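You operate a simulated robot arm through the tools that you are given. There is no shell and no other tool. Be economical: measure what you need, move in short steps, check, and stop when the job is done.

Carry out the task below with a simulated two-armed robot. There is one attempt and no reset: what you move stays moved.

JOB
Pick up the tall carton that says "No. 92" from the top of the blue cart with one hand, pass it to the other hand and put it on the top of the black cart. Set down upright: tall carton.

The check looks at the end state, three seconds after you hand in, the way a careful person would. Anything else that was tipped, shoved, dropped, spilled or broken makes it a failure.

ROBOT AND FRAMES
Two 7-joint arms with two-finger parallel grippers on one trunk, on a base that drives. Base frame: it is fixed to the floor where the robot stands at the start and does not move with it; the origin is under the middle of the robot, x ahead of it, y to its left, z up; the surface under the hand at the start is at about z = 880. Lengths are in mm, angles in degrees, forces in N, time in s.
The left shoulder is at the start at [70, 130, 1212], the right one opposite. With the tool pointing down near the work surface each hand reaches from about 200 to 520 mm from the robot's upright axis, wherever it stands, measured 20 degrees to its own side. Places, roughly: top of the black cart [-200, -2000, 900]. Payload 1.57 kg a hand.
The TCP of each hand is the grasp point between the finger pads, 30 mm short of the fingertips. In the tool frame z runs along the fingers and y along their closing line. The gripper opens to 80 mm. The fingers are 17 mm wide and 12 mm thick; the gripper's body (40 by 82 mm) begins 80 mm behind the TCP.
Orientation is that of the tool frame in the base frame, as [roll, pitch, yaw] about the fixed x, y, z axes, in that order (R = Rz(yaw) Ry(pitch) Rx(roll)). With the fingers straight down and closing along the base's y, the tool's x points along the base's -x, its y along +y and its z along -z.

CONTROLS
- The arms move only by the tool nudge_tool. It takes "left_steps", "right_steps" or both (then of equal length, played together; a hand with none holds still); each is a list of rows, each a list of 7 numbers: the shift along the tool's x, y, z in mm, then the turn, a rotation vector about the tool's x, y, z in rad, then the opening, from 0 (shut) to 1 (fully open). In form: [[dx, dy, dz, ax, ay, az, jaw], ...]. A call has 1 to 20 rows; each row is the pose to reach, as a shift and turn from the pose commanded when the call began, along the tool's axes at that moment. A row lasts 0.2 s, in which the tool goes at most 50 mm and 8.6 degrees; a call with a longer step from one row to the next is refused whole, and so is a gripper value outside its range. Where a pose cannot be reached the arm comes as near as it can. A force on the tool above 40 N (or 10 N above the force at the start of the call, whichever is more), or a blocked arm, ends the call early, and 0.2 s more pass. The fingers move at their own pace (about 108 mm/s each) and stop on an object; they squeeze with about 24 N. The grip force told is the motor's: it shows also when the fingers shut on nothing. Time passes only in rows, and 0.2 s behind the last, so rows that repeat a pose let the fingers close. It gives the time, the measured TCP pose, the force on the tool (base axes), the opening and the grip force at its end, in the units of the frame above (readings bear some noise), with the torque about the TCP (base axes, N m) and any sound that the robot's microphone picked up.
- Cameras (640 x 400 px; columns grow to the right, rows downward): "scene" is now at [129.1, 13.2, 1421.2]; the picture's right is [0.15, -0.99, 0.00], its down [-0.74, -0.11, -0.66] and it looks along [0.65, 0.10, -0.75] (base axes); focal length 295 px, centre (320, 200). "left" rides on the left gripper at [72, 7, -122] in its tool frame; the picture's right is [-0.09, 1.00, 0.00], its down [-0.84, -0.08, -0.54] and it looks along [-0.54, -0.05, 0.84] (tool axes); focal length 238 px, centre (320, 200). "right" rides on the right gripper at [72, -7, -122] in its tool frame; the picture's right is [0.09, 1.00, 0.00], its down [-0.84, 0.08, -0.54] and it looks along [-0.54, 0.05, 0.84] (tool axes); focal length 238 px, centre (320, 200). There is no depth. A picture from a camera that has moved, and an enlarged one, comes with that camera's place and axes in the base frame and with its lens.
- grab_frame(camera): a new picture of that camera. It takes no simulated time.
- move_column(by): slides the trunk up (or, below 0, down) by that many mm; the arms and the scene camera ride with it, the base frame stays. It gives what a move gives, with no picture.
- drive_base(legs): drives the robot by 1 to 6 legs, each [ahead, left, turn to the left] in mm, mm and degrees, along the robot's own axes; the way and the turn of a leg run together, so that a leg with both is an arc; at most 1500 mm and 180 degrees a leg. The arms and the cameras ride along, it lands a little off, and it stops where it bumps. It gives what a move gives.
- pan_tilt(pan, tilt): turns the head with the scene camera to pan (to the left, within 86 degrees either way) and tilt (down, from -29 to 69), counted from straight ahead of the robot. It gives what a move gives.
- close_up(camera, box): a new picture of the part [left, top, right, bottom] of that camera's present view, enlarged. It takes no simulated time.
- hand_in(): hands the job in; it is judged then, once.

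Work in short steps. Places have to be worked out from the pictures, the camera data and where the tool is seen: move nearer, look again, correct. Check each grasp and each placing, and mend what went wrong. You have 120 turns and 100 pictures in all, those below and enlarged ones among them. Open the grippers and draw the arms clear of the work before you hand the job in, unless the task says otherwise; then end with one line.

The tools are called after "Request:" by a JSON object that holds its "method" and its "body". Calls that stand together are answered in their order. nudge_tool: Moves the arms, as the interface text tells. Its arguments: {"type":"object","properties":{"left_steps":{"type":"array","items":{"type":"array","items":{"type":"number"}}},"right_steps":{"type":"array","items":{"type":"array","items":{"type":"number"}}}},"required":[]} The other tools are called the same way: move_column (by) slides the trunk up or down; drive_base (legs) drives the base; pan_tilt (pan, tilt) turns the head that bears the scene camera; grab_frame (camera) takes a picture; close_up (camera, box) takes an enlarged picture of a part of a camera's view; hand_in () hands the job in.

At the start:

```text
time_s: 0.0
left_position: [299.2, 195.9, 1143.6]
left_tcp_rot: [-179.8, 0.0, -179.9]
left_force: [-0.8, -0.7, 0.5]
left_torque: [-0.06, 0.02, -0.01]
left_width: 80.1
left_grasp_force: 0.0
right_position: [367.3, -90.5, 1175.5]
right_tcp_rot: [179.9, 0.2, 179.9]
right_force: [0.3, 0.1, 0.4]
right_torque: [0.05, 0.01, -0.04]
right_width: 80.0
right_grasp_force: 0.0
trunk travel left (down, up): [-850.0, 90.0]
robot x, y, heading: [-3.4, 0.8, -0.1]
head pan, tilt: [8.7, 48.6]
```

scene: 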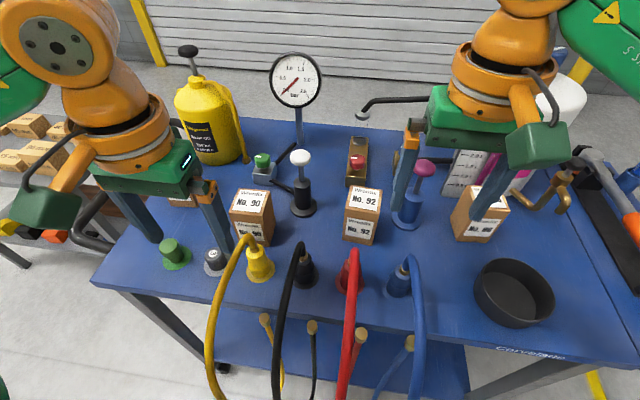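
right: 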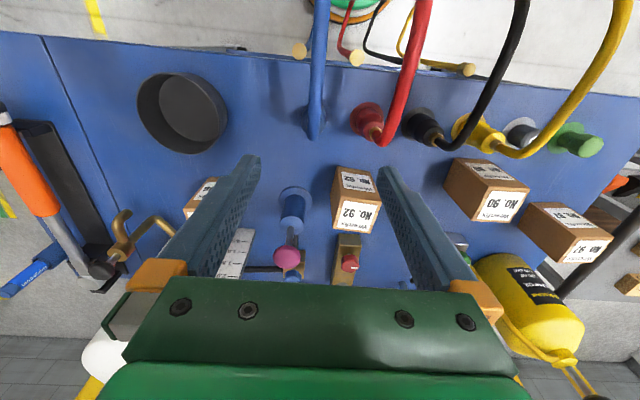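
left: 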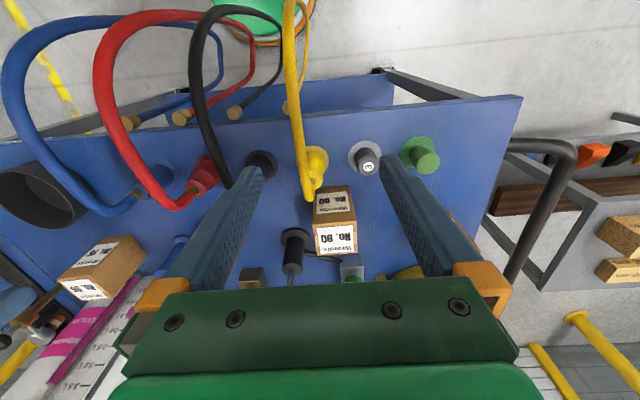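

I start with enlarged views of the target carton's surroundings; from two rays its top centre is at about [519, -14, 985].

Request:
{"method": "close_up", "body": {"camera": "scene", "box": [220, 100, 540, 300]}}

Request:
{"method": "close_up", "body": {"camera": "right", "box": [240, 80, 480, 290]}}

Request:
{"method": "pan_tilt", "body": {"pan": -80, "tilt": 30}}

```text
2.00 times, centred on (380, 200) of scene
camera zoom: at [129.1, 13.2, 1421.2], right [0.15, -0.99, 0.0], down [-0.74, -0.11, -0.66], along [0.65, 0.1, -0.75], focal length 590 px, centre (200, 200)
```

zoom: 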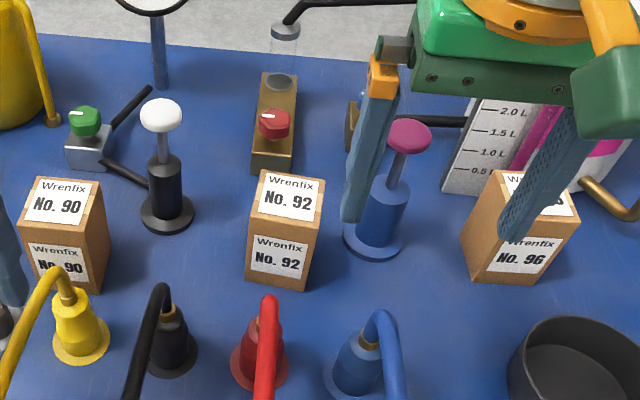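

```text
1.90 times, centred on (360, 185) of right
camera zoom: at [295.8, -95.8, 1297.3], right [-0.09, 1.0, 0.0], down [0.84, 0.08, 0.54], along [0.54, 0.05, -0.84], focal length 454 px, centre (244, 229)
```

zoom: 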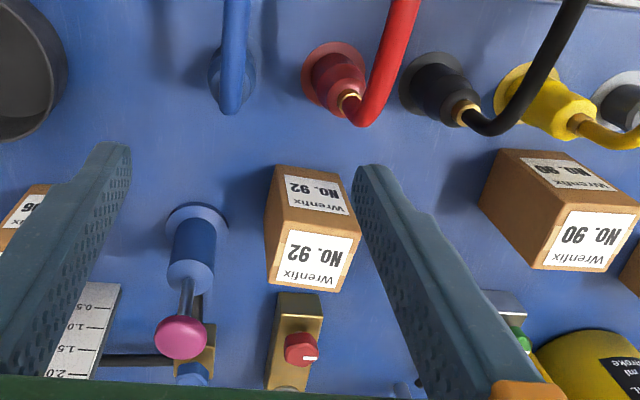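

```text
time_s: 1.6
left_position: [299.1, 195.4, 1143.7]
left_tcp_rot: [-179.9, 0.0, -179.8]
left_force: [0.5, 1.0, -0.2]
left_torque: [0.01, 0.01, 0.0]
left_width: 79.8
left_grasp_force: 0.0
right_position: [367.4, -90.0, 1175.0]
right_tcp_rot: [179.9, 0.1, 179.8]
right_force: [0.1, -0.8, -0.8]
right_torque: [0.01, -0.01, -0.02]
right_width: 79.8
right_grasp_force: 0.0
trunk travel left (down, up): [-850.0, 90.0]
robot x, y, heading: [3.5, -0.0, -0.2]
head pan, tilt: [-80.0, 30.0]
```

The target's top is near [522, -15, 982], roughly 60–65 mm wide, almost square to the base. Now I look towards the black cart.

Request:
{"method": "grab_frame", "body": {"camera": "scene"}}

```text
94 pictures are left
camera scene: at [67.5, -87.7, 1448.9], right [-0.98, -0.17, 0.0], down [-0.09, 0.49, -0.87], along [0.15, -0.85, -0.5], focal length 295 px, centre (320, 200)
```

scene: 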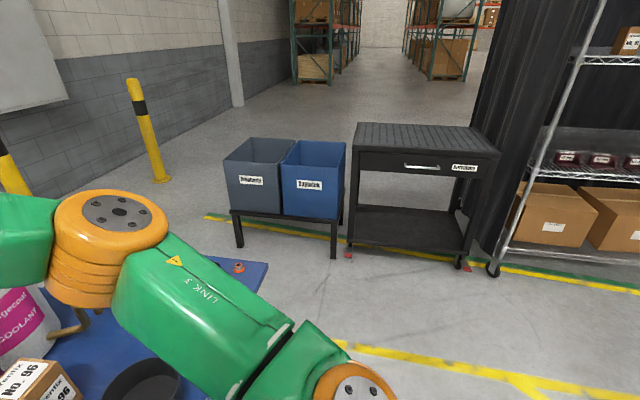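

The black cart's top is clear. I turn the head back and move the open right hand above the carton at a safe height.

Request:
{"method": "pan_tilt", "body": {"pan": 0, "tilt": 50}}

Request:
{"method": "nudge_tool", "body": {"right_steps": [[-25, 12, 8, 0, 0, 0, 1], [-55, 27, 20, 0, 0, 0, 1], [-85, 42, 30, 0, 0, 0, 1], [-115, 57, 40, 0, 0, 0, 1], [-135, 68, 48, 0, 0, 0, 1], [-150, 75, 55, 0, 0, 0, 1], [-150, 75, 55, 0, 0, 0, 1]]}}

Request:
{"method": "grab_frame", "body": {"camera": "right"}}

Request:
{"method": "grab_frame", "body": {"camera": "scene"}}

```text
time_s: 3.2
left_position: [299.0, 196.2, 1143.0]
left_tcp_rot: [-179.9, 0.0, -179.9]
left_force: [-0.3, 0.3, 0.1]
left_torque: [-0.01, 0.01, -0.03]
left_width: 80.1
left_grasp_force: 0.0
right_position: [367.6, -89.7, 1175.3]
right_tcp_rot: [179.9, 0.1, 180.0]
right_force: [-0.6, 0.5, 0.7]
right_torque: [-0.05, 0.02, 0.01]
right_width: 80.2
right_grasp_force: 0.0
trunk travel left (down, up): [-850.0, 90.0]
robot x, y, heading: [-2.5, -1.6, -0.1]
head pan, tilt: [0.0, 50.0]
```

```text
time_s: 4.8
left_position: [299.6, 197.0, 1143.1]
left_tcp_rot: [-179.9, 0.0, -179.8]
left_force: [-0.3, -0.3, 0.3]
left_torque: [0.01, 0.03, 0.01]
left_width: 80.1
left_grasp_force: 0.1
right_position: [449.2, -22.9, 1099.0]
right_tcp_rot: [179.9, 0.2, 179.8]
right_force: [0.5, -0.2, -0.2]
right_torque: [0.03, 0.01, -0.03]
right_width: 80.3
right_grasp_force: 0.0
right hand out of reach, approached as far as the arm can: row 3, 4, 5, 6, 7
trunk travel left (down, up): [-850.0, 90.0]
robot x, y, heading: [1.3, 3.4, -0.0]
head pan, tilt: [0.0, 50.0]
```

```text
93 pictures are left
camera right: at [377.9, -30.0, 1221.5], right [-0.09, 1.0, 0.0], down [0.84, 0.08, 0.54], along [0.54, 0.05, -0.84], focal length 238 px, centre (320, 200)
```

right: 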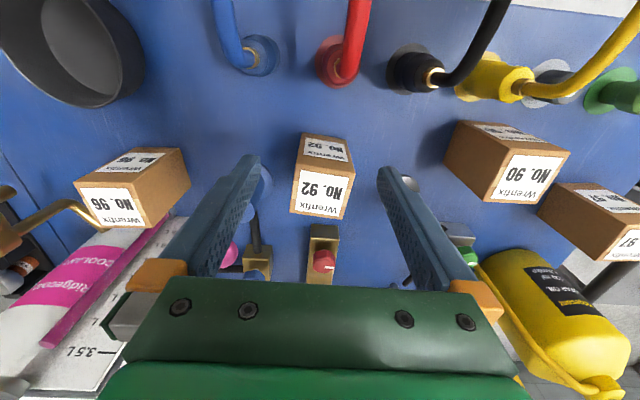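

```text
92 pictures are left
camera scene: at [128.3, 2.3, 1419.4], right [0.0, -1.0, 0.0], down [-0.77, 0.0, -0.64], along [0.64, 0.0, -0.77], focal length 295 px, centre (320, 200)
```

scene: 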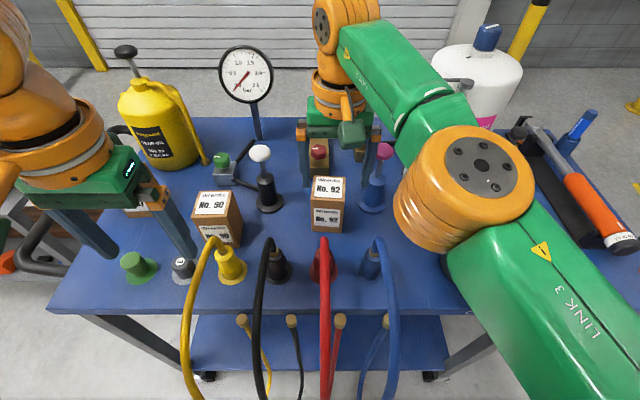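

The reach stops at x≈450 from here. I look straight down to see what room the base has ahead.

Request:
{"method": "pan_tilt", "body": {"pan": 0, "tilt": 69}}

Request:
{"method": "grab_frame", "body": {"camera": "scene"}}

```text
time_s: 5.6
left_position: [299.5, 194.7, 1142.9]
left_tcp_rot: [180.0, 0.1, -179.9]
left_force: [-0.7, 0.3, 0.6]
left_torque: [0.01, -0.03, 0.02]
left_width: 80.0
left_grasp_force: 0.0
right_position: [449.1, -25.4, 1098.6]
right_tcp_rot: [179.9, 0.2, 179.9]
right_force: [0.4, -1.2, -0.3]
right_torque: [0.02, -0.04, 0.01]
right_width: 80.0
right_grasp_force: 0.1
trunk travel left (down, up): [-850.0, 90.0]
robot x, y, heading: [1.2, -4.6, -0.0]
head pan, tilt: [0.0, 68.8]
```

```text
91 pictures are left
camera scene: at [107.7, 1.1, 1397.5], right [0.0, -1.0, 0.0], down [-0.93, 0.0, -0.36], along [0.36, 0.0, -0.93], focal length 295 px, centre (320, 200)
```

scene: 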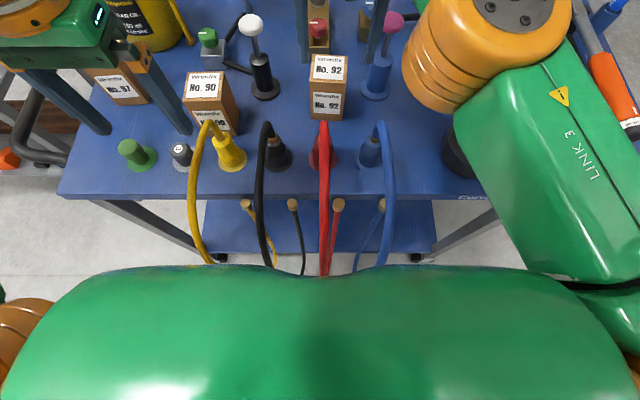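

The hoses leave little room for the base, so I'll reach by tilting the hand 30° (fingers forward-down) instead. First the tilt alone.

Request:
{"method": "nudge_tool", "body": {"right_steps": [[0, 0, 0, 0, -0.13, 0, 1], [0, 0, 0, 0, -0.26, 0, 1], [0, 0, 0, 0, -0.39, 0, 1], [0, 0, 0, 0, -0.5236, 0, 1], [0, 0, 0, 0, -0.5236, 0, 1]]}}

Request:
{"method": "grab_frame", "body": {"camera": "right"}}

```text
time_s: 6.8
left_position: [299.1, 194.4, 1143.3]
left_tcp_rot: [-180.0, 0.0, -179.9]
left_force: [-0.8, -0.3, 0.5]
left_torque: [0.01, -0.01, 0.0]
left_width: 80.1
left_grasp_force: 0.0
right_position: [448.5, -29.6, 1101.1]
right_tcp_rot: [179.9, 30.2, 179.7]
right_force: [-0.1, -0.4, 0.6]
right_torque: [-0.01, 0.02, 0.01]
right_width: 80.1
right_grasp_force: 0.0
right hand out of reach, approached as far as the arm can: row 1
trunk travel left (down, up): [-850.0, 90.0]
robot x, y, heading: [-0.5, -1.1, -0.2]
head pan, tilt: [0.0, 68.8]
```

```text
90 pictures are left
camera right: at [324.9, -36.1, 1170.2], right [-0.08, 1.0, -0.04], down [0.45, 0.07, 0.89], along [0.89, 0.05, -0.46], focal length 238 px, centre (320, 200)
```

right: 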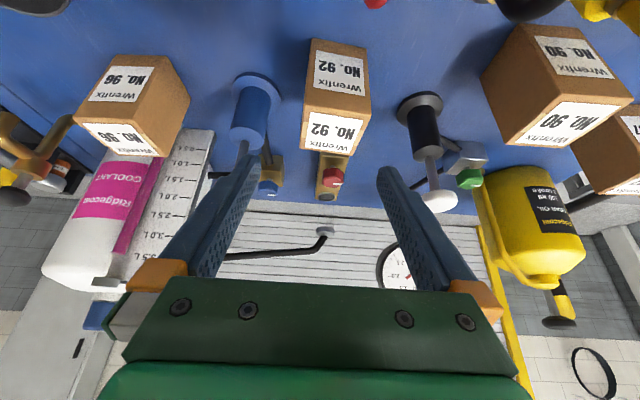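

Reach is fine when tilted. I enlarge the carton to fix its corners.

Request:
{"method": "close_up", "body": {"camera": "right", "box": [260, 20, 420, 170]}}

Request:
{"method": "close_up", "body": {"camera": "scene", "box": [260, 20, 420, 170]}}

```text
2.67 times, centred on (340, 95) of right
camera zoom: at [324.9, -36.1, 1170.2], right [-0.08, 1.0, -0.04], down [0.45, 0.07, 0.89], along [0.89, 0.05, -0.46], focal length 636 px, centre (267, 480)
```

zoom: 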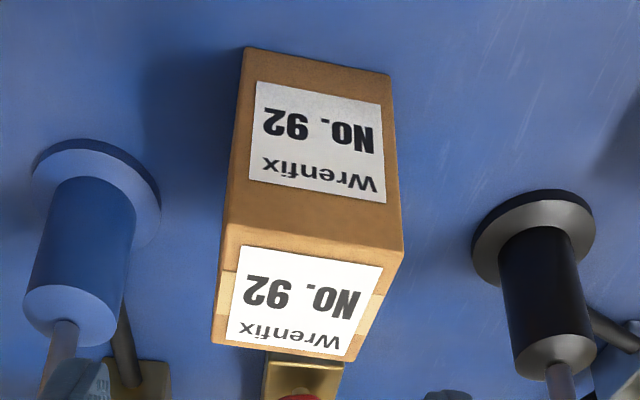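

```text
2.67 times, centred on (340, 95) of scene
camera zoom: at [107.7, 1.0, 1397.4], right [0.0, -1.0, 0.0], down [-0.93, 0.0, -0.36], along [0.36, 0.0, -0.93], focal length 786 px, centre (267, 480)
```

zoom: 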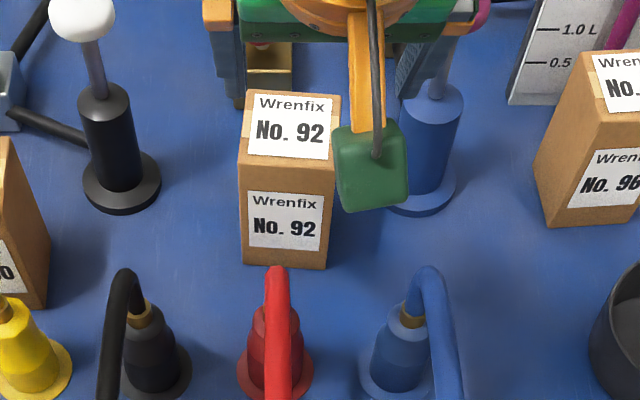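

Carton corners work out to about a 64 mm square, 107 mm tall, top centre at [520, -17, 987], turned about -5.5°. I go to a pre-grasp pose 80 mm back along the tilted approach, turned to match.

Request:
{"method": "nudge_tool", "body": {"right_steps": [[1.5, 8, 24, 0.024, 0, 0.04, 1], [3, 13, 48, 0.048, 0, 0.083, 1], [4.7, 16.5, 71, 0.048, 0, 0.083, 1], [4.7, 16.5, 71, 0.048, 0, 0.083, 1]]}}

Request:
{"method": "grab_frame", "body": {"camera": "right"}}

Request:
{"method": "grab_frame", "body": {"camera": "scene"}}

```text
time_s: 7.8
left_position: [300.1, 195.8, 1142.7]
left_tcp_rot: [-179.9, 0.0, -180.0]
left_force: [-0.3, -1.6, -0.7]
left_torque: [-0.03, 0.01, 0.01]
left_width: 80.1
left_grasp_force: 0.0
right_position: [477.0, -9.6, 1036.1]
right_tcp_rot: [179.9, 30.1, 174.4]
right_force: [-0.1, -0.5, 0.3]
right_torque: [-0.02, 0.0, 0.03]
right_width: 80.0
right_grasp_force: 0.1
trunk travel left (down, up): [-850.0, 90.0]
robot x, y, heading: [1.3, 4.2, -0.2]
head pan, tilt: [0.0, 68.8]
```

```text
87 pictures are left
camera right: at [354.1, -4.6, 1105.8], right [0.02, 1.0, -0.04], down [0.46, 0.03, 0.89], along [0.89, -0.04, -0.46], focal length 238 px, centre (320, 200)
```

right: 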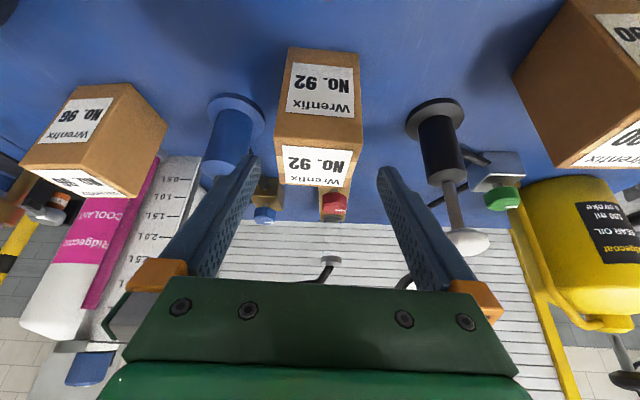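

```text
86 pictures are left
camera scene: at [107.5, 1.3, 1397.4], right [0.0, -1.0, 0.0], down [-0.93, 0.0, -0.36], along [0.36, 0.0, -0.93], focal length 295 px, centre (320, 200)
```

scene: 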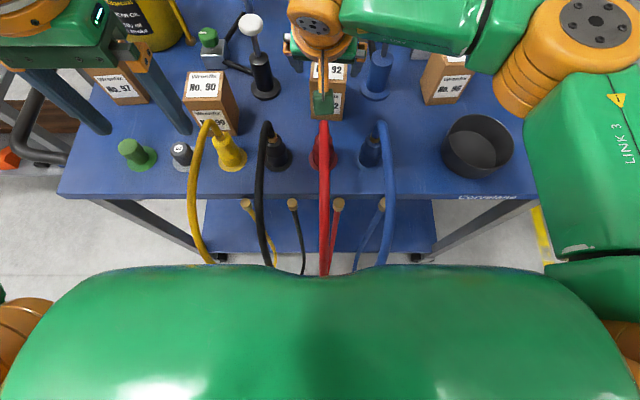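

Relative to the hand, the carton centre is 4 mm to the -y side and the yaw about 1° more. I correct this and advance a little before checking.

Request:
{"method": "nudge_tool", "body": {"right_steps": [[-4.9, -4.3, 0, 0.008, 0, 0.014, 1], [-4.9, -4.3, 22, 0.008, 0, 0.014, 1], [-4.9, -4.3, 22, 0.008, 0, 0.014, 1]]}}

Request:
{"method": "grab_frame", "body": {"camera": "right"}}

```text
time_s: 8.6
left_position: [300.2, 195.9, 1142.8]
left_tcp_rot: [-179.9, 0.0, -179.9]
left_force: [-0.6, -0.1, 0.5]
left_torque: [0.02, -0.02, 0.02]
left_width: 80.0
left_grasp_force: 0.1
right_position: [493.4, -18.8, 1020.7]
right_tcp_rot: [179.9, 30.2, 173.6]
right_force: [-0.5, 0.2, 0.0]
right_torque: [0.02, 0.0, -0.02]
right_width: 80.1
right_grasp_force: 0.1
trunk travel left (down, up): [-850.0, 90.0]
robot x, y, heading: [0.2, -0.1, 0.1]
head pan, tilt: [0.0, 68.8]
```

```text
85 pictures are left
camera right: at [370.6, -10.9, 1090.6], right [0.03, 1.0, -0.04], down [0.46, 0.02, 0.89], along [0.89, -0.05, -0.46], focal length 238 px, centre (320, 200)
```

right: 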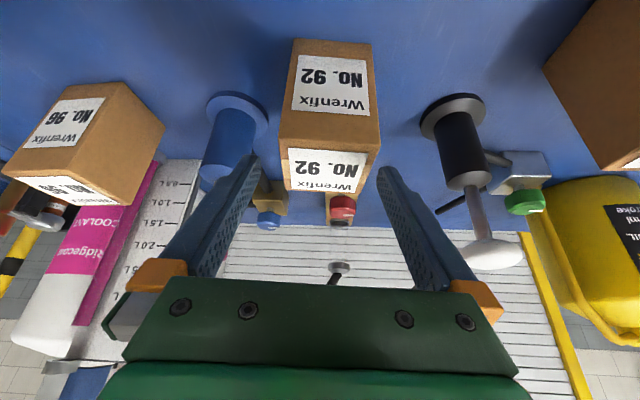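

In the tool frame the carton is now +4 mm to the hand's y side; moves seem to bear a few mm of error. I correct and look again.

Request:
{"method": "nudge_tool", "body": {"right_steps": [[0, 4.4, 0, 0, 0, 0, 1], [0, 4.4, 0, 0, 0, 0, 1]]}}

Request:
{"method": "close_up", "body": {"camera": "right", "box": [220, 20, 420, 220]}}

```text
time_s: 9.2
left_position: [299.8, 195.6, 1143.5]
left_tcp_rot: [-179.9, 0.0, -180.0]
left_force: [-0.4, 0.5, 0.0]
left_torque: [-0.03, -0.02, -0.02]
left_width: 80.0
left_grasp_force: 0.0
right_position: [494.2, -15.1, 1021.2]
right_tcp_rot: [180.0, 30.1, 173.4]
right_force: [-0.1, 0.8, -0.2]
right_torque: [0.06, 0.01, 0.04]
right_width: 80.2
right_grasp_force: 0.1
trunk travel left (down, up): [-850.0, 90.0]
robot x, y, heading: [0.6, 1.6, 0.2]
head pan, tilt: [0.0, 68.8]
```

```text
2.00 times, centred on (320, 120) of right
camera zoom: at [370.7, -7.5, 1091.2], right [0.03, 1.0, -0.04], down [0.46, 0.02, 0.89], along [0.89, -0.05, -0.46], focal length 477 px, centre (320, 360)
```

zoom: 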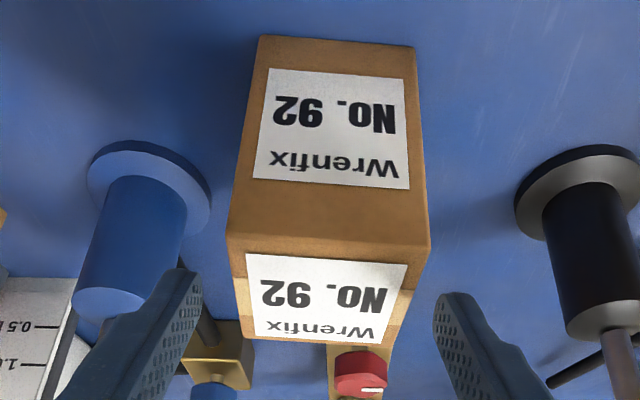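

Now centred within 1 mm. I advance 54 mm along the fingers, then check before closing.

Request:
{"method": "nudge_tool", "body": {"right_steps": [[0.5, 0.5, 14, 0, 0, 0, 1], [1, 0.5, 28, 0, 0, 0, 1], [1.5, 0.5, 42, 0, 0, 0, 1], [2, 0.5, 54, 0, 0, 0, 1], [2, 0.5, 54, 0, 0, 0, 1]]}}

Request:
{"method": "grab_frame", "body": {"camera": "right"}}

```text
time_s: 10.4
left_position: [299.2, 195.0, 1143.1]
left_tcp_rot: [-179.9, 0.1, -179.9]
left_force: [-1.0, 0.0, 0.2]
left_torque: [0.02, 0.04, 0.0]
left_width: 80.1
left_grasp_force: 0.0
right_position: [519.8, -17.2, 973.1]
right_tcp_rot: [179.9, 30.1, 173.4]
right_force: [-0.3, 0.1, 0.5]
right_torque: [0.0, 0.03, -0.02]
right_width: 80.0
right_grasp_force: 0.1
trunk travel left (down, up): [-850.0, 90.0]
robot x, y, heading: [0.0, 0.2, 0.2]
head pan, tilt: [0.0, 68.8]
```

```text
83 pictures are left
camera right: at [395.5, -9.9, 1042.8], right [0.03, 1.0, -0.04], down [0.46, 0.02, 0.89], along [0.89, -0.05, -0.46], focal length 238 px, centre (320, 200)
```

right: 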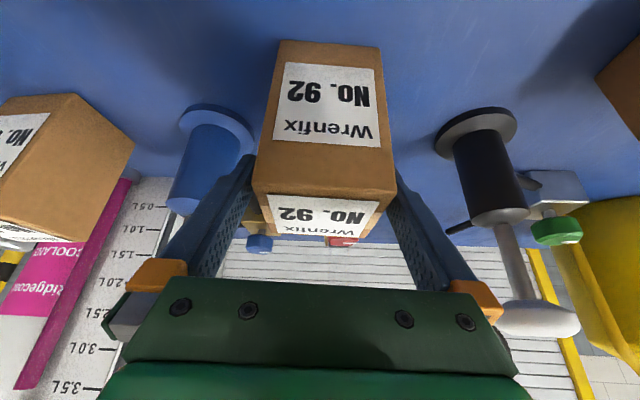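

The carton lies between the fingers with no contact. I close the gripper.

Request:
{"method": "nudge_tool", "body": {"right_steps": [[0, 0, 0, 0, 0, 0, 0.6], [0, 0, 0, 0, 0, 0, 0], [0, 0, 0, 0, 0, 0, 0], [0, 0, 0, 0, 0, 0, 0]]}}

Request:
{"method": "grab_frame", "body": {"camera": "right"}}

```text
time_s: 11.4
left_position: [299.5, 194.5, 1142.5]
left_tcp_rot: [-179.9, 0.0, -179.8]
left_force: [-1.2, 0.1, 0.3]
left_torque: [-0.02, -0.03, -0.02]
left_width: 79.7
left_grasp_force: 0.0
right_position: [518.5, -17.2, 972.3]
right_tcp_rot: [179.9, 30.2, 173.4]
right_force: [-0.2, 1.6, -0.7]
right_torque: [0.16, -0.08, 0.04]
right_width: 66.1
right_grasp_force: 23.8
trunk travel left (down, up): [-850.0, 90.0]
robot x, y, heading: [-2.4, 0.3, 0.2]
head pan, tilt: [0.0, 68.8]
```

```text
82 pictures are left
camera right: at [395.4, -9.6, 1043.0], right [0.03, 1.0, -0.04], down [0.46, 0.02, 0.89], along [0.89, -0.05, -0.46], focal length 238 px, centre (320, 200)
```

right: 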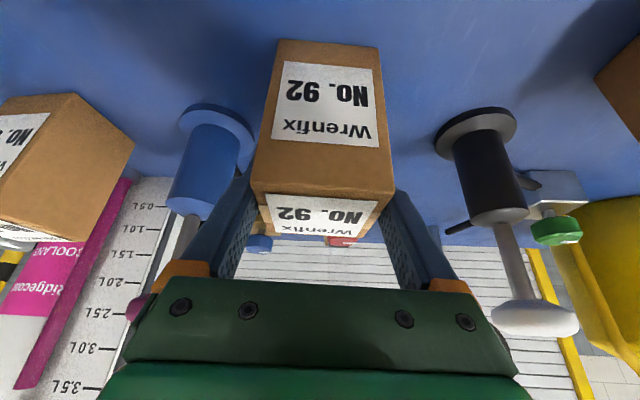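

Grip holds at 66 mm, 24 N. I lift: first the trunk by 90 mm (straight up), then look.

Request:
{"method": "move_column", "body": {"by": 90}}

Request:
{"method": "nudge_tool", "body": {"right_steps": [[-10, 0, -17, 0, 0, 0, 0], [-20, 0, -35, 0, 0, 0, 0], [-30, 0, -52, 0, 0, 0, 0], [-40, 0, -69, 0, 0, 0, 0], [-40, 0, -69, 0, 0, 0, 0]]}}

Request:
{"method": "grab_frame", "body": {"camera": "scene"}}

Request:
{"method": "grab_frame", "body": {"camera": "left"}}

```text
time_s: 12.6
left_position: [301.2, 195.7, 1233.6]
left_tcp_rot: [-179.9, -0.1, -180.0]
left_force: [0.3, -0.1, 0.1]
left_torque: [-0.04, 0.0, 0.01]
left_width: 80.0
left_grasp_force: 0.0
right_position: [519.2, -18.0, 1061.8]
right_tcp_rot: [179.9, 30.0, 173.5]
right_force: [-0.1, -0.4, -3.7]
right_torque: [0.01, 0.03, 0.0]
right_width: 65.9
right_grasp_force: 23.6
trunk travel left (down, up): [-940.0, 0.0]
robot x, y, heading: [-3.9, -1.7, -0.0]
head pan, tilt: [0.0, 68.8]
```

```text
time_s: 13.8
left_position: [301.1, 194.9, 1232.6]
left_tcp_rot: [-179.9, -0.1, -179.9]
left_force: [-0.1, 0.3, -0.6]
left_torque: [-0.02, 0.04, 0.01]
left_width: 79.9
left_grasp_force: 0.1
right_position: [520.6, -14.4, 1140.5]
right_tcp_rot: [179.9, 30.0, 173.5]
right_force: [-0.2, -0.6, -4.2]
right_torque: [-0.01, -0.01, -0.01]
right_width: 66.0
right_grasp_force: 23.6
trunk travel left (down, up): [-940.0, 0.0]
robot x, y, heading: [-3.1, -1.0, 0.1]
head pan, tilt: [0.0, 68.8]
```

```text
81 pictures are left
camera scene: at [108.9, 1.4, 1487.3], right [0.0, -1.0, 0.0], down [-0.93, 0.0, -0.36], along [0.36, 0.0, -0.93], focal length 295 px, centre (320, 200)
```

scene: 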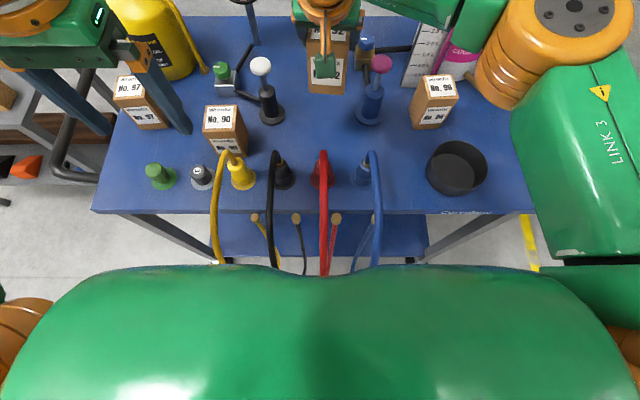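

```text
80 pictures are left
camera left: at [229.4, 201.7, 1354.2], right [0.09, 1.0, 0.0], down [0.84, -0.08, 0.54], along [0.54, -0.05, -0.84], focal length 238 px, centre (320, 200)
```

left: 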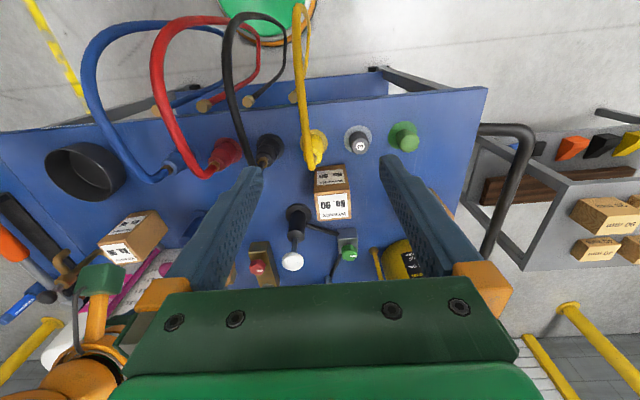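

Carton is lifted clear (bottom about z=1048). Before backing away for the hand-over, I look to the left-rear for space.

Request:
{"method": "pan_tilt", "body": {"pan": 86, "tilt": 35}}

Request:
{"method": "grab_frame", "body": {"camera": "scene"}}

Request:
{"method": "pan_tilt", "body": {"pan": -86, "tilt": 35}}

Request:
{"method": "grab_frame", "body": {"camera": "scene"}}

```text
time_s: 15.4
left_position: [299.9, 196.3, 1234.1]
left_tcp_rot: [-179.9, -0.1, -180.0]
left_force: [0.4, -0.4, -0.3]
left_torque: [-0.01, -0.03, -0.02]
left_width: 80.0
left_grasp_force: 0.0
right_position: [519.8, -14.9, 1140.5]
right_tcp_rot: [179.9, 30.1, 173.5]
right_force: [-0.6, -0.2, -3.3]
right_torque: [-0.02, -0.01, 0.02]
right_width: 65.9
right_grasp_force: 23.8
trunk travel left (down, up): [-940.0, 0.0]
robot x, y, heading: [-3.5, -0.2, -0.1]
head pan, tilt: [85.9, 35.0]
```

```text
79 pictures are left
camera scene: at [59.4, 89.2, 1531.0], right [1.0, -0.07, 0.0], down [-0.04, -0.57, -0.82], along [0.06, 0.82, -0.57], focal length 295 px, centre (320, 200)
```

scene: 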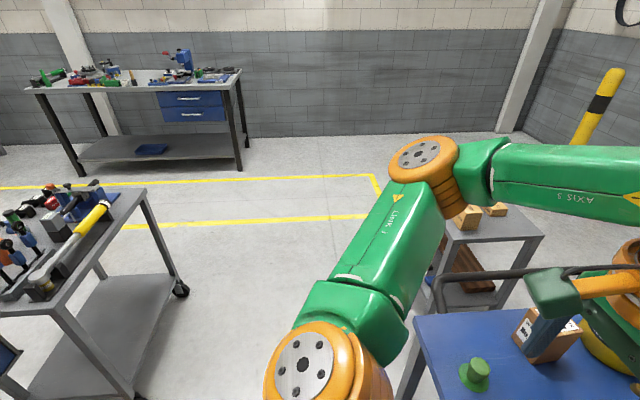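

```text
time_s: 18.0
left_position: [300.6, 195.5, 1235.4]
left_tcp_rot: [-179.9, -0.1, -179.9]
left_force: [-0.4, 0.0, -1.0]
left_torque: [-0.01, -0.06, -0.02]
left_width: 80.1
left_grasp_force: 0.0
right_position: [519.6, -13.3, 1140.0]
right_tcp_rot: [179.9, 30.0, 173.5]
right_force: [-0.4, -0.5, -3.1]
right_torque: [-0.02, 0.01, -0.03]
right_width: 65.7
right_grasp_force: 24.2
trunk travel left (down, up): [-940.0, 0.0]
robot x, y, heading: [-2.9, -0.2, -0.0]
head pan, tilt: [-85.9, 35.0]
```

```text
78 pictures are left
camera scene: at [59.3, -86.5, 1531.1], right [-1.0, -0.07, 0.0], down [-0.04, 0.57, -0.82], along [0.06, -0.82, -0.57], focal length 295 px, centre (320, 200)
```

scene: 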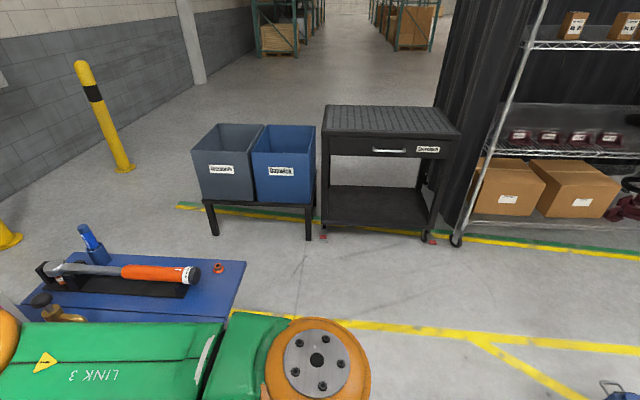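

Space behind is clear for about 0.4 m. I back up 350 mm from the blue cart.

Request:
{"method": "drive_base", "body": {"legs": [[-350, 0, 0]]}}

Request:
{"method": "pan_tilt", "body": {"pan": 0, "tilt": 45}}

Request:
{"method": "grab_frame", "body": {"camera": "scene"}}

```text
time_s: 20.3
left_position: [-45.0, 194.5, 1233.0]
left_tcp_rot: [-179.9, -0.3, -179.8]
left_force: [1.1, -0.3, -0.2]
left_torque: [-0.01, 0.0, 0.0]
left_width: 80.2
left_grasp_force: 0.1
right_position: [174.7, -12.9, 1138.3]
right_tcp_rot: [179.9, 30.0, 173.4]
right_force: [0.7, 0.4, -4.0]
right_torque: [-0.03, 0.02, 0.01]
right_width: 65.6
right_grasp_force: 24.3
trunk travel left (down, up): [-940.0, 0.0]
robot x, y, heading: [-349.9, -3.6, 0.4]
head pan, tilt: [-85.9, 35.0]
```

```text
time_s: 21.9
left_position: [-48.9, 194.9, 1232.6]
left_tcp_rot: [-180.0, -0.1, -179.7]
left_force: [0.2, -0.2, 0.2]
left_torque: [0.03, -0.01, -0.02]
left_width: 79.9
left_grasp_force: 0.0
right_position: [171.7, -14.8, 1141.0]
right_tcp_rot: [179.9, 29.9, 173.4]
right_force: [-0.2, -0.4, -3.7]
right_torque: [0.0, 0.01, 0.0]
right_width: 65.9
right_grasp_force: 24.0
trunk travel left (down, up): [-940.0, 0.0]
robot x, y, heading: [-346.4, 0.8, 0.3]
head pan, tilt: [0.0, 45.0]
```

```text
77 pictures are left
camera scene: at [-214.3, 1.3, 1516.2], right [0.0, -1.0, 0.0], down [-0.71, 0.0, -0.71], along [0.71, 0.0, -0.71], focal length 295 px, centre (320, 200)
```

scene: 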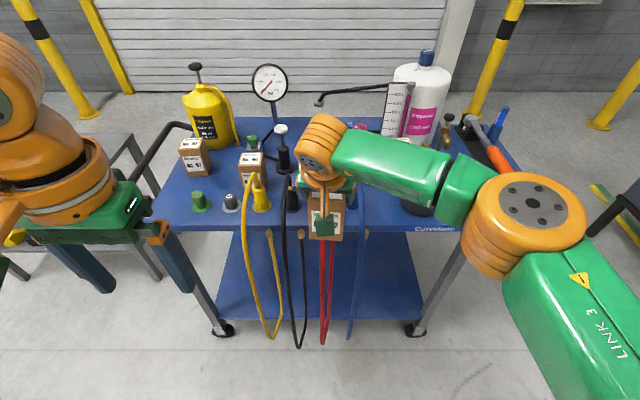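

I now turn the left hand in place to point toward -y with its camera on top (closing along x), ready to take the carton from the side, while the right hand turns its carton square to the robot.

Request:
{"method": "nudge_tool", "body": {"left_steps": [[0, 0, 0, 0.08, 0.08, -0.08, 1], [0, 0, 0, 0.16, 0.16, -0.16, 1], [0, 0, 0, 0.24, 0.24, -0.24, 1], [0, 0, 0, 0.32, 0.32, -0.32, 1], [0, 0, 0, 0.4, 0.4, -0.4, 1], [0, 0, 0, 0.48, 0.48, -0.48, 1], [0, 0, 0, 0.56, 0.56, -0.56, 1], [0, 0, 0, 0.64, 0.64, -0.64, 1], [0, 0, 0, 0.72, 0.72, -0.72, 1], [0, 0, 0, 0.8, 0.8, -0.8, 1], [0, 0, 0, 0.88, 0.88, -0.88, 1], [0, 0, 0, 0.96, 0.96, -0.96, 1], [0, 0, 0, 1.04, 1.04, -1.04, 1], [0, 0, 0, 1.12, 1.12, -1.12, 1], [0, 0, 0, 1.209, 1.209, -1.209, 1], [0, 0, 0, 1.209, 1.209, -1.209, 1]]}}

Request:
{"method": "grab_frame", "body": {"camera": "scene"}}

Request:
{"method": "grab_frame", "body": {"camera": "left"}}

```text
refused: row 15 steps farther than a row can; nothing moved
```

```text
76 pictures are left
camera scene: at [-214.3, 1.3, 1516.2], right [0.0, -1.0, 0.0], down [-0.71, 0.0, -0.71], along [0.71, 0.0, -0.71], focal length 295 px, centre (320, 200)
```

scene: 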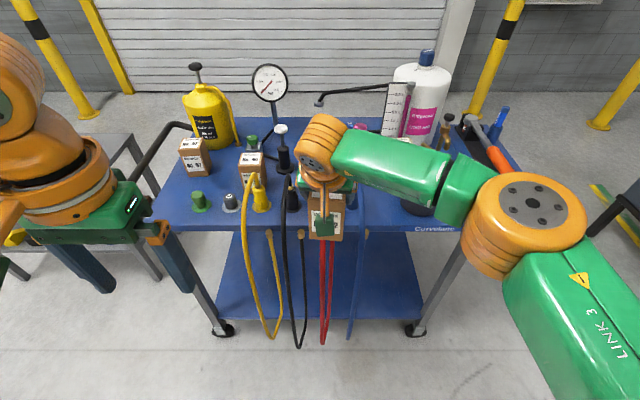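

```text
75 pictures are left
camera left: at [-119.4, 201.6, 1354.3], right [0.09, 1.0, 0.0], down [0.84, -0.07, 0.54], along [0.54, -0.05, -0.84], focal length 238 px, centre (320, 200)
```

left: 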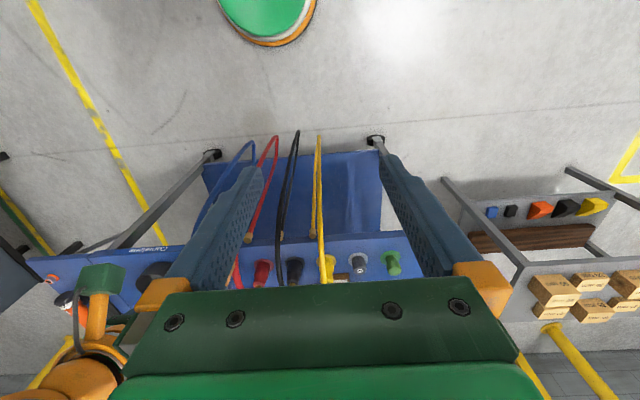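

The last step was just too long; I repeat with evenly finer rows.

Request:
{"method": "nudge_tool", "body": {"left_steps": [[0, 0, 0, 0.08, 0.08, -0.08, 1], [0, 0, 0, 0.16, 0.16, -0.16, 1], [0, 0, 0, 0.24, 0.24, -0.24, 1], [0, 0, 0, 0.32, 0.32, -0.32, 1], [0, 0, 0, 0.4, 0.4, -0.4, 1], [0, 0, 0, 0.48, 0.48, -0.48, 1], [0, 0, 0, 0.56, 0.56, -0.56, 1], [0, 0, 0, 0.64, 0.64, -0.64, 1], [0, 0, 0, 0.72, 0.72, -0.72, 1], [0, 0, 0, 0.8, 0.8, -0.8, 1], [0, 0, 0, 0.88, 0.88, -0.88, 1], [0, 0, 0, 0.96, 0.96, -0.96, 1], [0, 0, 0, 1.04, 1.04, -1.04, 1], [0, 0, 0, 1.12, 1.12, -1.12, 1], [0, 0, 0, 1.17, 1.17, -1.17, 1], [0, 0, 0, 1.209, 1.209, -1.209, 1], [0, 0, 0, 1.209, 1.209, -1.209, 1]]}}

Request:
{"method": "grab_frame", "body": {"camera": "scene"}}

Request:
{"method": "grab_frame", "body": {"camera": "left"}}

```text
time_s: 25.5
left_position: [-47.5, 195.2, 1233.5]
left_tcp_rot: [53.6, -89.9, 36.6]
left_force: [0.7, -0.1, -0.2]
left_torque: [0.0, 0.02, -0.01]
left_width: 79.9
left_grasp_force: 0.0
right_position: [171.9, -13.8, 1140.2]
right_tcp_rot: [180.0, 29.9, 173.5]
right_force: [0.5, 0.5, -2.4]
right_torque: [0.03, -0.03, 0.01]
right_width: 65.7
right_grasp_force: 23.9
trunk travel left (down, up): [-940.0, 0.0]
robot x, y, heading: [-348.2, 2.4, -0.1]
head pan, tilt: [0.0, 45.0]
```

```text
74 pictures are left
camera scene: at [-214.1, 1.4, 1516.2], right [0.0, -1.0, 0.0], down [-0.71, 0.0, -0.71], along [0.71, 0.0, -0.71], focal length 295 px, centre (320, 200)
```

scene: 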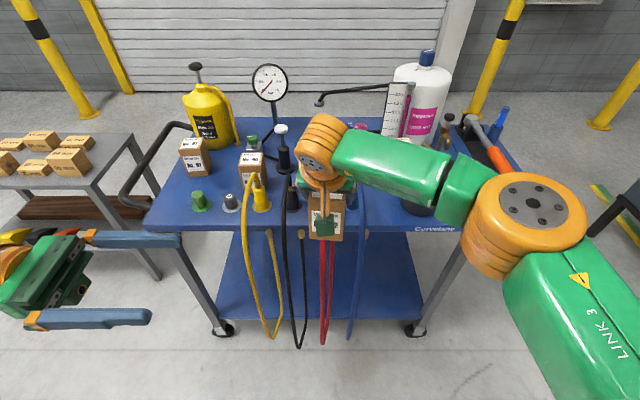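

```text
73 pictures are left
camera left: at [-54.4, 317.4, 1303.8], right [-1.0, 0.0, -0.09], down [0.07, 0.54, -0.84], along [0.05, -0.84, -0.54], focal length 238 px, centre (320, 200)
```

left: 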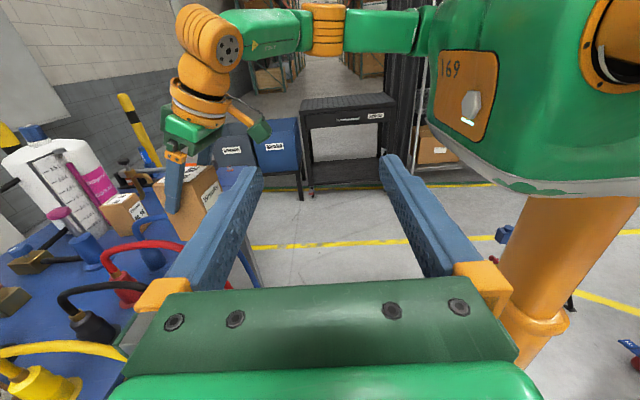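

The left hand is set. I bring the right hand with the carton 100 mm nearer and square it to the robot.

Request:
{"method": "nudge_tool", "body": {"right_steps": [[22, -3, -12.5, -0.0144, 0, -0.025, 0], [43, -6, -25, -0.0288, 0, -0.05, 0], [65, -9, -37.5, -0.043, 0, -0.075, 0], [86, -11.5, -49.7, -0.0575, 0, -0.0996, 0], [86, -11.5, -49.7, -0.0575, 0, -0.0996, 0]]}}

Request:
{"method": "grab_frame", "body": {"camera": "left"}}

Request:
{"method": "grab_frame", "body": {"camera": "scene"}}

```text
time_s: 26.7
left_position: [-48.4, 195.6, 1233.7]
left_tcp_rot: [53.9, -89.9, 36.2]
left_force: [0.2, 0.6, 0.5]
left_torque: [-0.02, -0.03, 0.01]
left_width: 80.4
left_grasp_force: 0.1
right_position: [71.2, -13.8, 1140.5]
right_tcp_rot: [179.9, 30.1, -179.8]
right_force: [-0.4, 0.6, -2.5]
right_torque: [0.01, 0.03, -0.01]
right_width: 65.8
right_grasp_force: 24.5
trunk travel left (down, up): [-940.0, 0.0]
robot x, y, heading: [-350.1, 3.2, -0.1]
head pan, tilt: [0.0, 45.0]
```

```text
72 pictures are left
camera left: at [-54.7, 317.1, 1303.8], right [-1.0, 0.0, -0.09], down [0.08, 0.54, -0.84], along [0.05, -0.84, -0.54], focal length 238 px, centre (320, 200)
```

left: 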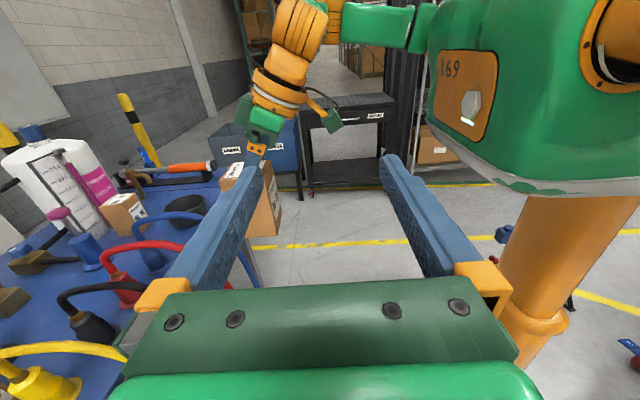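

```text
71 pictures are left
camera scene: at [-214.4, 1.2, 1516.2], right [0.0, -1.0, 0.0], down [-0.71, 0.0, -0.71], along [0.71, 0.0, -0.71], focal length 295 px, centre (320, 200)
```

scene: 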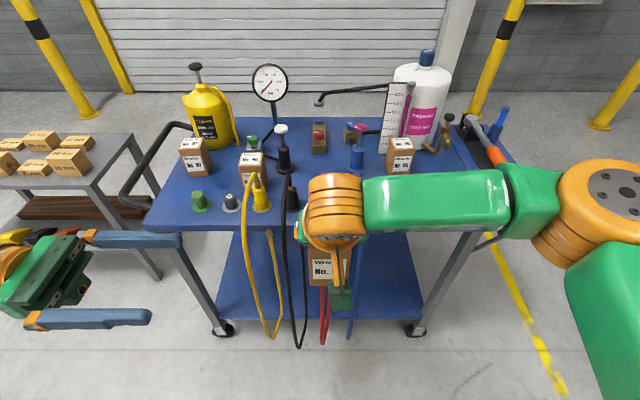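

Carton is upright in the right hand at about x=72. I move the left hand to a pre-grasp line beside it, staying about 100 mm off.

Request:
{"method": "nudge_tool", "body": {"left_steps": [[-30, -27, 0, 0, 0, 0, 1], [-60, -54, 0, 0, 0, 0, 1], [-90, -81, 0, 0, 0, 0, 1], [-120, -108, 10, 0, 0, 0, 1], [-138, -121.5, 35, 0, 0, 0, 1], [-138, -121.5, 55, 0, 0, 0, 1], [-138, -121.5, 55, 0, 0, 0, 1]]}}

Request:
{"method": "grab_frame", "body": {"camera": "left"}}

Request:
{"method": "grab_frame", "body": {"camera": "scene"}}

```text
time_s: 28.3
left_position: [56.7, 131.9, 1100.9]
left_tcp_rot: [80.8, -89.9, 9.4]
left_force: [0.4, 0.2, 0.2]
left_torque: [-0.01, 0.05, 0.0]
left_width: 80.0
left_grasp_force: 0.0
left hand out of reach, approached as far as the arm can: row 4, 5, 6, 7
right_position: [72.2, -14.7, 1140.0]
right_tcp_rot: [179.9, 30.0, -179.9]
right_force: [0.7, 0.2, -3.2]
right_torque: [-0.02, -0.03, 0.0]
right_width: 65.9
right_grasp_force: 24.0
trunk travel left (down, up): [-940.0, 0.0]
robot x, y, heading: [-347.0, -1.6, 0.1]
head pan, tilt: [0.0, 45.0]
```

```text
70 pictures are left
camera left: at [50.9, 254.0, 1172.4], right [-1.0, 0.0, -0.09], down [0.08, 0.54, -0.84], along [0.05, -0.84, -0.54], focal length 238 px, centre (320, 200)
```

left: 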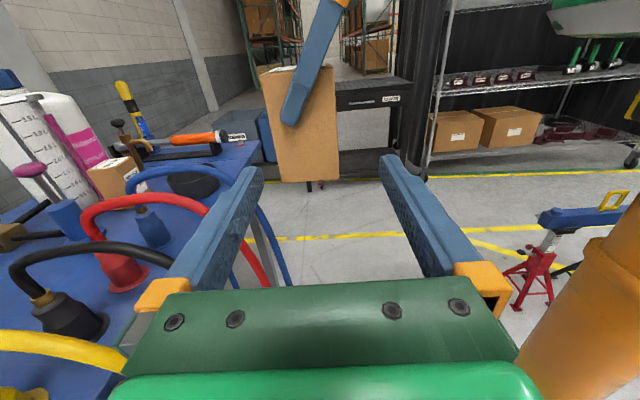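

```text
69 pictures are left
camera scene: at [-213.5, 0.6, 1516.1], right [0.0, -1.0, 0.0], down [-0.71, 0.0, -0.71], along [0.71, 0.0, -0.71], focal length 295 px, centre (320, 200)
```

scene: 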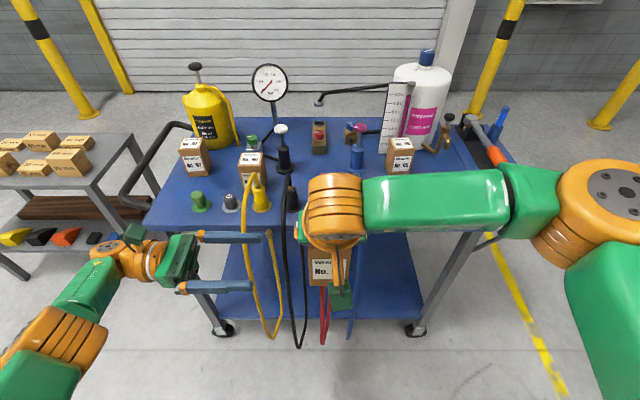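

Left reach ends at about x=57, so I bring the right hand 55 mm nearer, then the left hand to match.

Request:
{"method": "nudge_tool", "body": {"right_steps": [[16, 0, -9, 0, 0, 0, 0], [32, 0, -18, 0, 0, 0, 0], [48, 0, -27.5, 0, 0, 0, 0], [48, 0, -27.5, 0, 0, 0, 0]], "left_steps": [[0, 13, 0, 0, 0, 0, 1], [0, 26, 0, 0, 0, 0, 1], [0, 39, 0, 0, 0, 0, 1], [0, 39, 0, 0, 0, 0, 1]]}}

Request:
{"method": "grab_frame", "body": {"camera": "left"}}

```text
time_s: 29.3
left_position: [16.7, 134.7, 1103.5]
left_tcp_rot: [67.2, -89.9, 23.0]
left_force: [-0.7, 0.6, 0.4]
left_torque: [0.02, -0.02, 0.01]
left_width: 80.1
left_grasp_force: 0.2
right_position: [17.4, -13.4, 1141.0]
right_tcp_rot: [179.9, 30.1, -179.9]
right_force: [-0.9, 0.3, -3.1]
right_torque: [0.01, 0.0, 0.0]
right_width: 65.8
right_grasp_force: 24.0
trunk travel left (down, up): [-940.0, 0.0]
robot x, y, heading: [-348.3, 0.7, 0.2]
head pan, tilt: [0.0, 45.0]
```

```text
68 pictures are left
camera left: at [10.5, 255.4, 1174.2], right [-1.0, 0.0, -0.09], down [0.07, 0.54, -0.84], along [0.05, -0.84, -0.54], focal length 238 px, centre (320, 200)
```

left: 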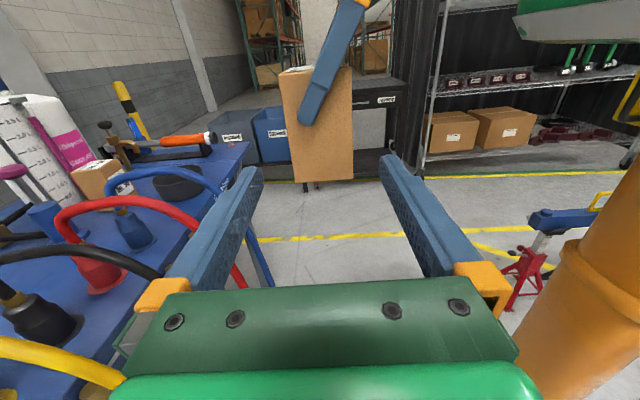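

In the left tool frame the carton is centred within 1–2 mm and its bottom is 55 mm below my grip line. I advance 80 mm and check.

Request:
{"method": "nudge_tool", "body": {"left_steps": [[0, 0, 30, 0, 0, 0, 1], [0, 0, 60, 0, 0, 0, 1], [0, 0, 78, 0, 0, 0, 1], [0, 0, 78, 0, 0, 0, 1]]}}

Request:
{"method": "grab_frame", "body": {"camera": "left"}}

```text
time_s: 30.3
left_position: [16.3, 57.1, 1104.4]
left_tcp_rot: [37.1, -89.9, 53.1]
left_force: [0.2, -0.6, -0.2]
left_torque: [-0.04, -0.03, -0.05]
left_width: 79.9
left_grasp_force: 0.1
right_position: [18.2, -12.3, 1139.6]
right_tcp_rot: [179.9, 30.1, -179.9]
right_force: [-0.1, 0.4, -3.2]
right_torque: [-0.03, 0.0, -0.04]
right_width: 65.5
right_grasp_force: 23.3
trunk travel left (down, up): [-940.0, 0.0]
robot x, y, heading: [-350.8, -2.1, 0.4]
head pan, tilt: [0.0, 45.0]
```

```text
67 pictures are left
camera left: at [9.9, 179.1, 1174.2], right [-1.0, 0.0, -0.09], down [0.08, 0.54, -0.84], along [0.05, -0.84, -0.54], focal length 238 px, centre (320, 200)
```

left: 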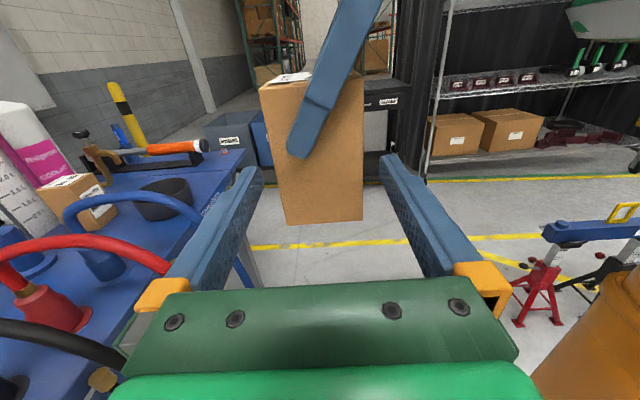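

Still centred (within 1 mm each side). I advance the remaining 66 mm.

Request:
{"method": "nudge_tool", "body": {"left_steps": [[0, 0, 16, 0, 0, 0, 1], [0, 0, 32, 0, 0, 0, 1], [0, 0, 48, 0, 0, 0, 1], [0, 0, 66, 0, 0, 0, 1], [0, 0, 66, 0, 0, 0, 1]]}}

Request:
{"method": "grab_frame", "body": {"camera": "left"}}

Request:
{"method": "grab_frame", "body": {"camera": "scene"}}

```text
time_s: 31.5
left_position: [17.9, -10.4, 1105.1]
left_tcp_rot: [50.5, -89.9, 39.7]
left_force: [-0.1, 0.5, 0.2]
left_torque: [0.03, 0.01, -0.02]
left_width: 80.0
left_grasp_force: 0.0
right_position: [17.5, -13.9, 1140.9]
right_tcp_rot: [179.9, 30.1, -180.0]
right_force: [0.0, 0.0, -3.5]
right_torque: [0.04, -0.01, -0.03]
right_width: 65.6
right_grasp_force: 24.6
trunk travel left (down, up): [-940.0, 0.0]
robot x, y, heading: [-344.5, -2.5, 0.2]
head pan, tilt: [0.0, 45.0]
```

```text
66 pictures are left
camera left: at [11.3, 111.3, 1175.9], right [-1.0, 0.0, -0.09], down [0.08, 0.54, -0.84], along [0.05, -0.84, -0.54], focal length 238 px, centre (320, 200)
```

left: 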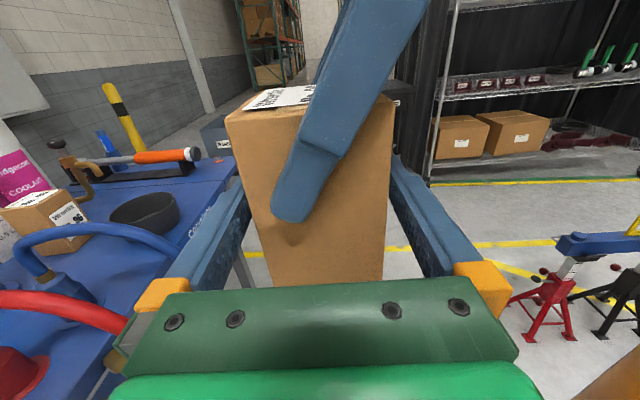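

```text
65 pictures are left
camera scene: at [-214.4, 1.3, 1516.2], right [0.0, -1.0, 0.0], down [-0.71, 0.0, -0.71], along [0.71, 0.0, -0.71], focal length 295 px, centre (320, 200)
```

scene: 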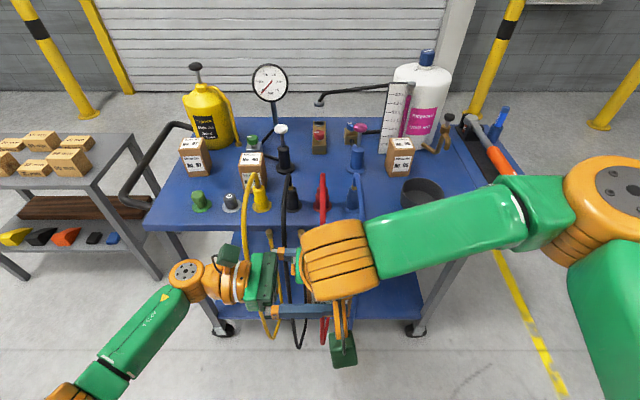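

Left fingers straddle the carton with no contact force. I close the left gripper while the right still holds.

Request:
{"method": "nudge_tool", "body": {"left_steps": [[0, 0, 0, 0, 0, 0, 0.6], [0, 0, 0, 0, 0, 0, 0], [0, 0, 0, 0, 0, 0, 0], [0, 0, 0, 0, 0, 0, 0]]}}

Request:
{"method": "grab_frame", "body": {"camera": "left"}}

```text
time_s: 32.5
left_position: [17.8, -10.6, 1106.3]
left_tcp_rot: [43.7, -89.9, 46.3]
left_force: [-1.5, -4.3, 0.8]
left_torque: [0.35, 0.09, 0.49]
left_width: 65.9
left_grasp_force: 24.0
right_position: [17.8, -13.8, 1141.1]
right_tcp_rot: [179.8, 30.1, -179.9]
right_force: [2.5, 4.4, -4.9]
right_torque: [-0.16, -0.18, -0.5]
right_width: 65.7
right_grasp_force: 23.8
trunk travel left (down, up): [-940.0, 0.0]
robot x, y, heading: [-349.6, 0.7, 0.2]
head pan, tilt: [0.0, 45.0]
```

```text
64 pictures are left
camera left: at [11.3, 111.4, 1176.0], right [-1.0, 0.0, -0.09], down [0.08, 0.54, -0.84], along [0.05, -0.84, -0.54], focal length 238 px, centre (320, 200)
```

left: 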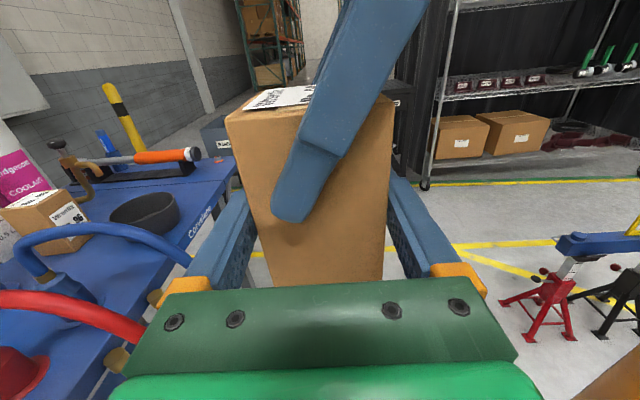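

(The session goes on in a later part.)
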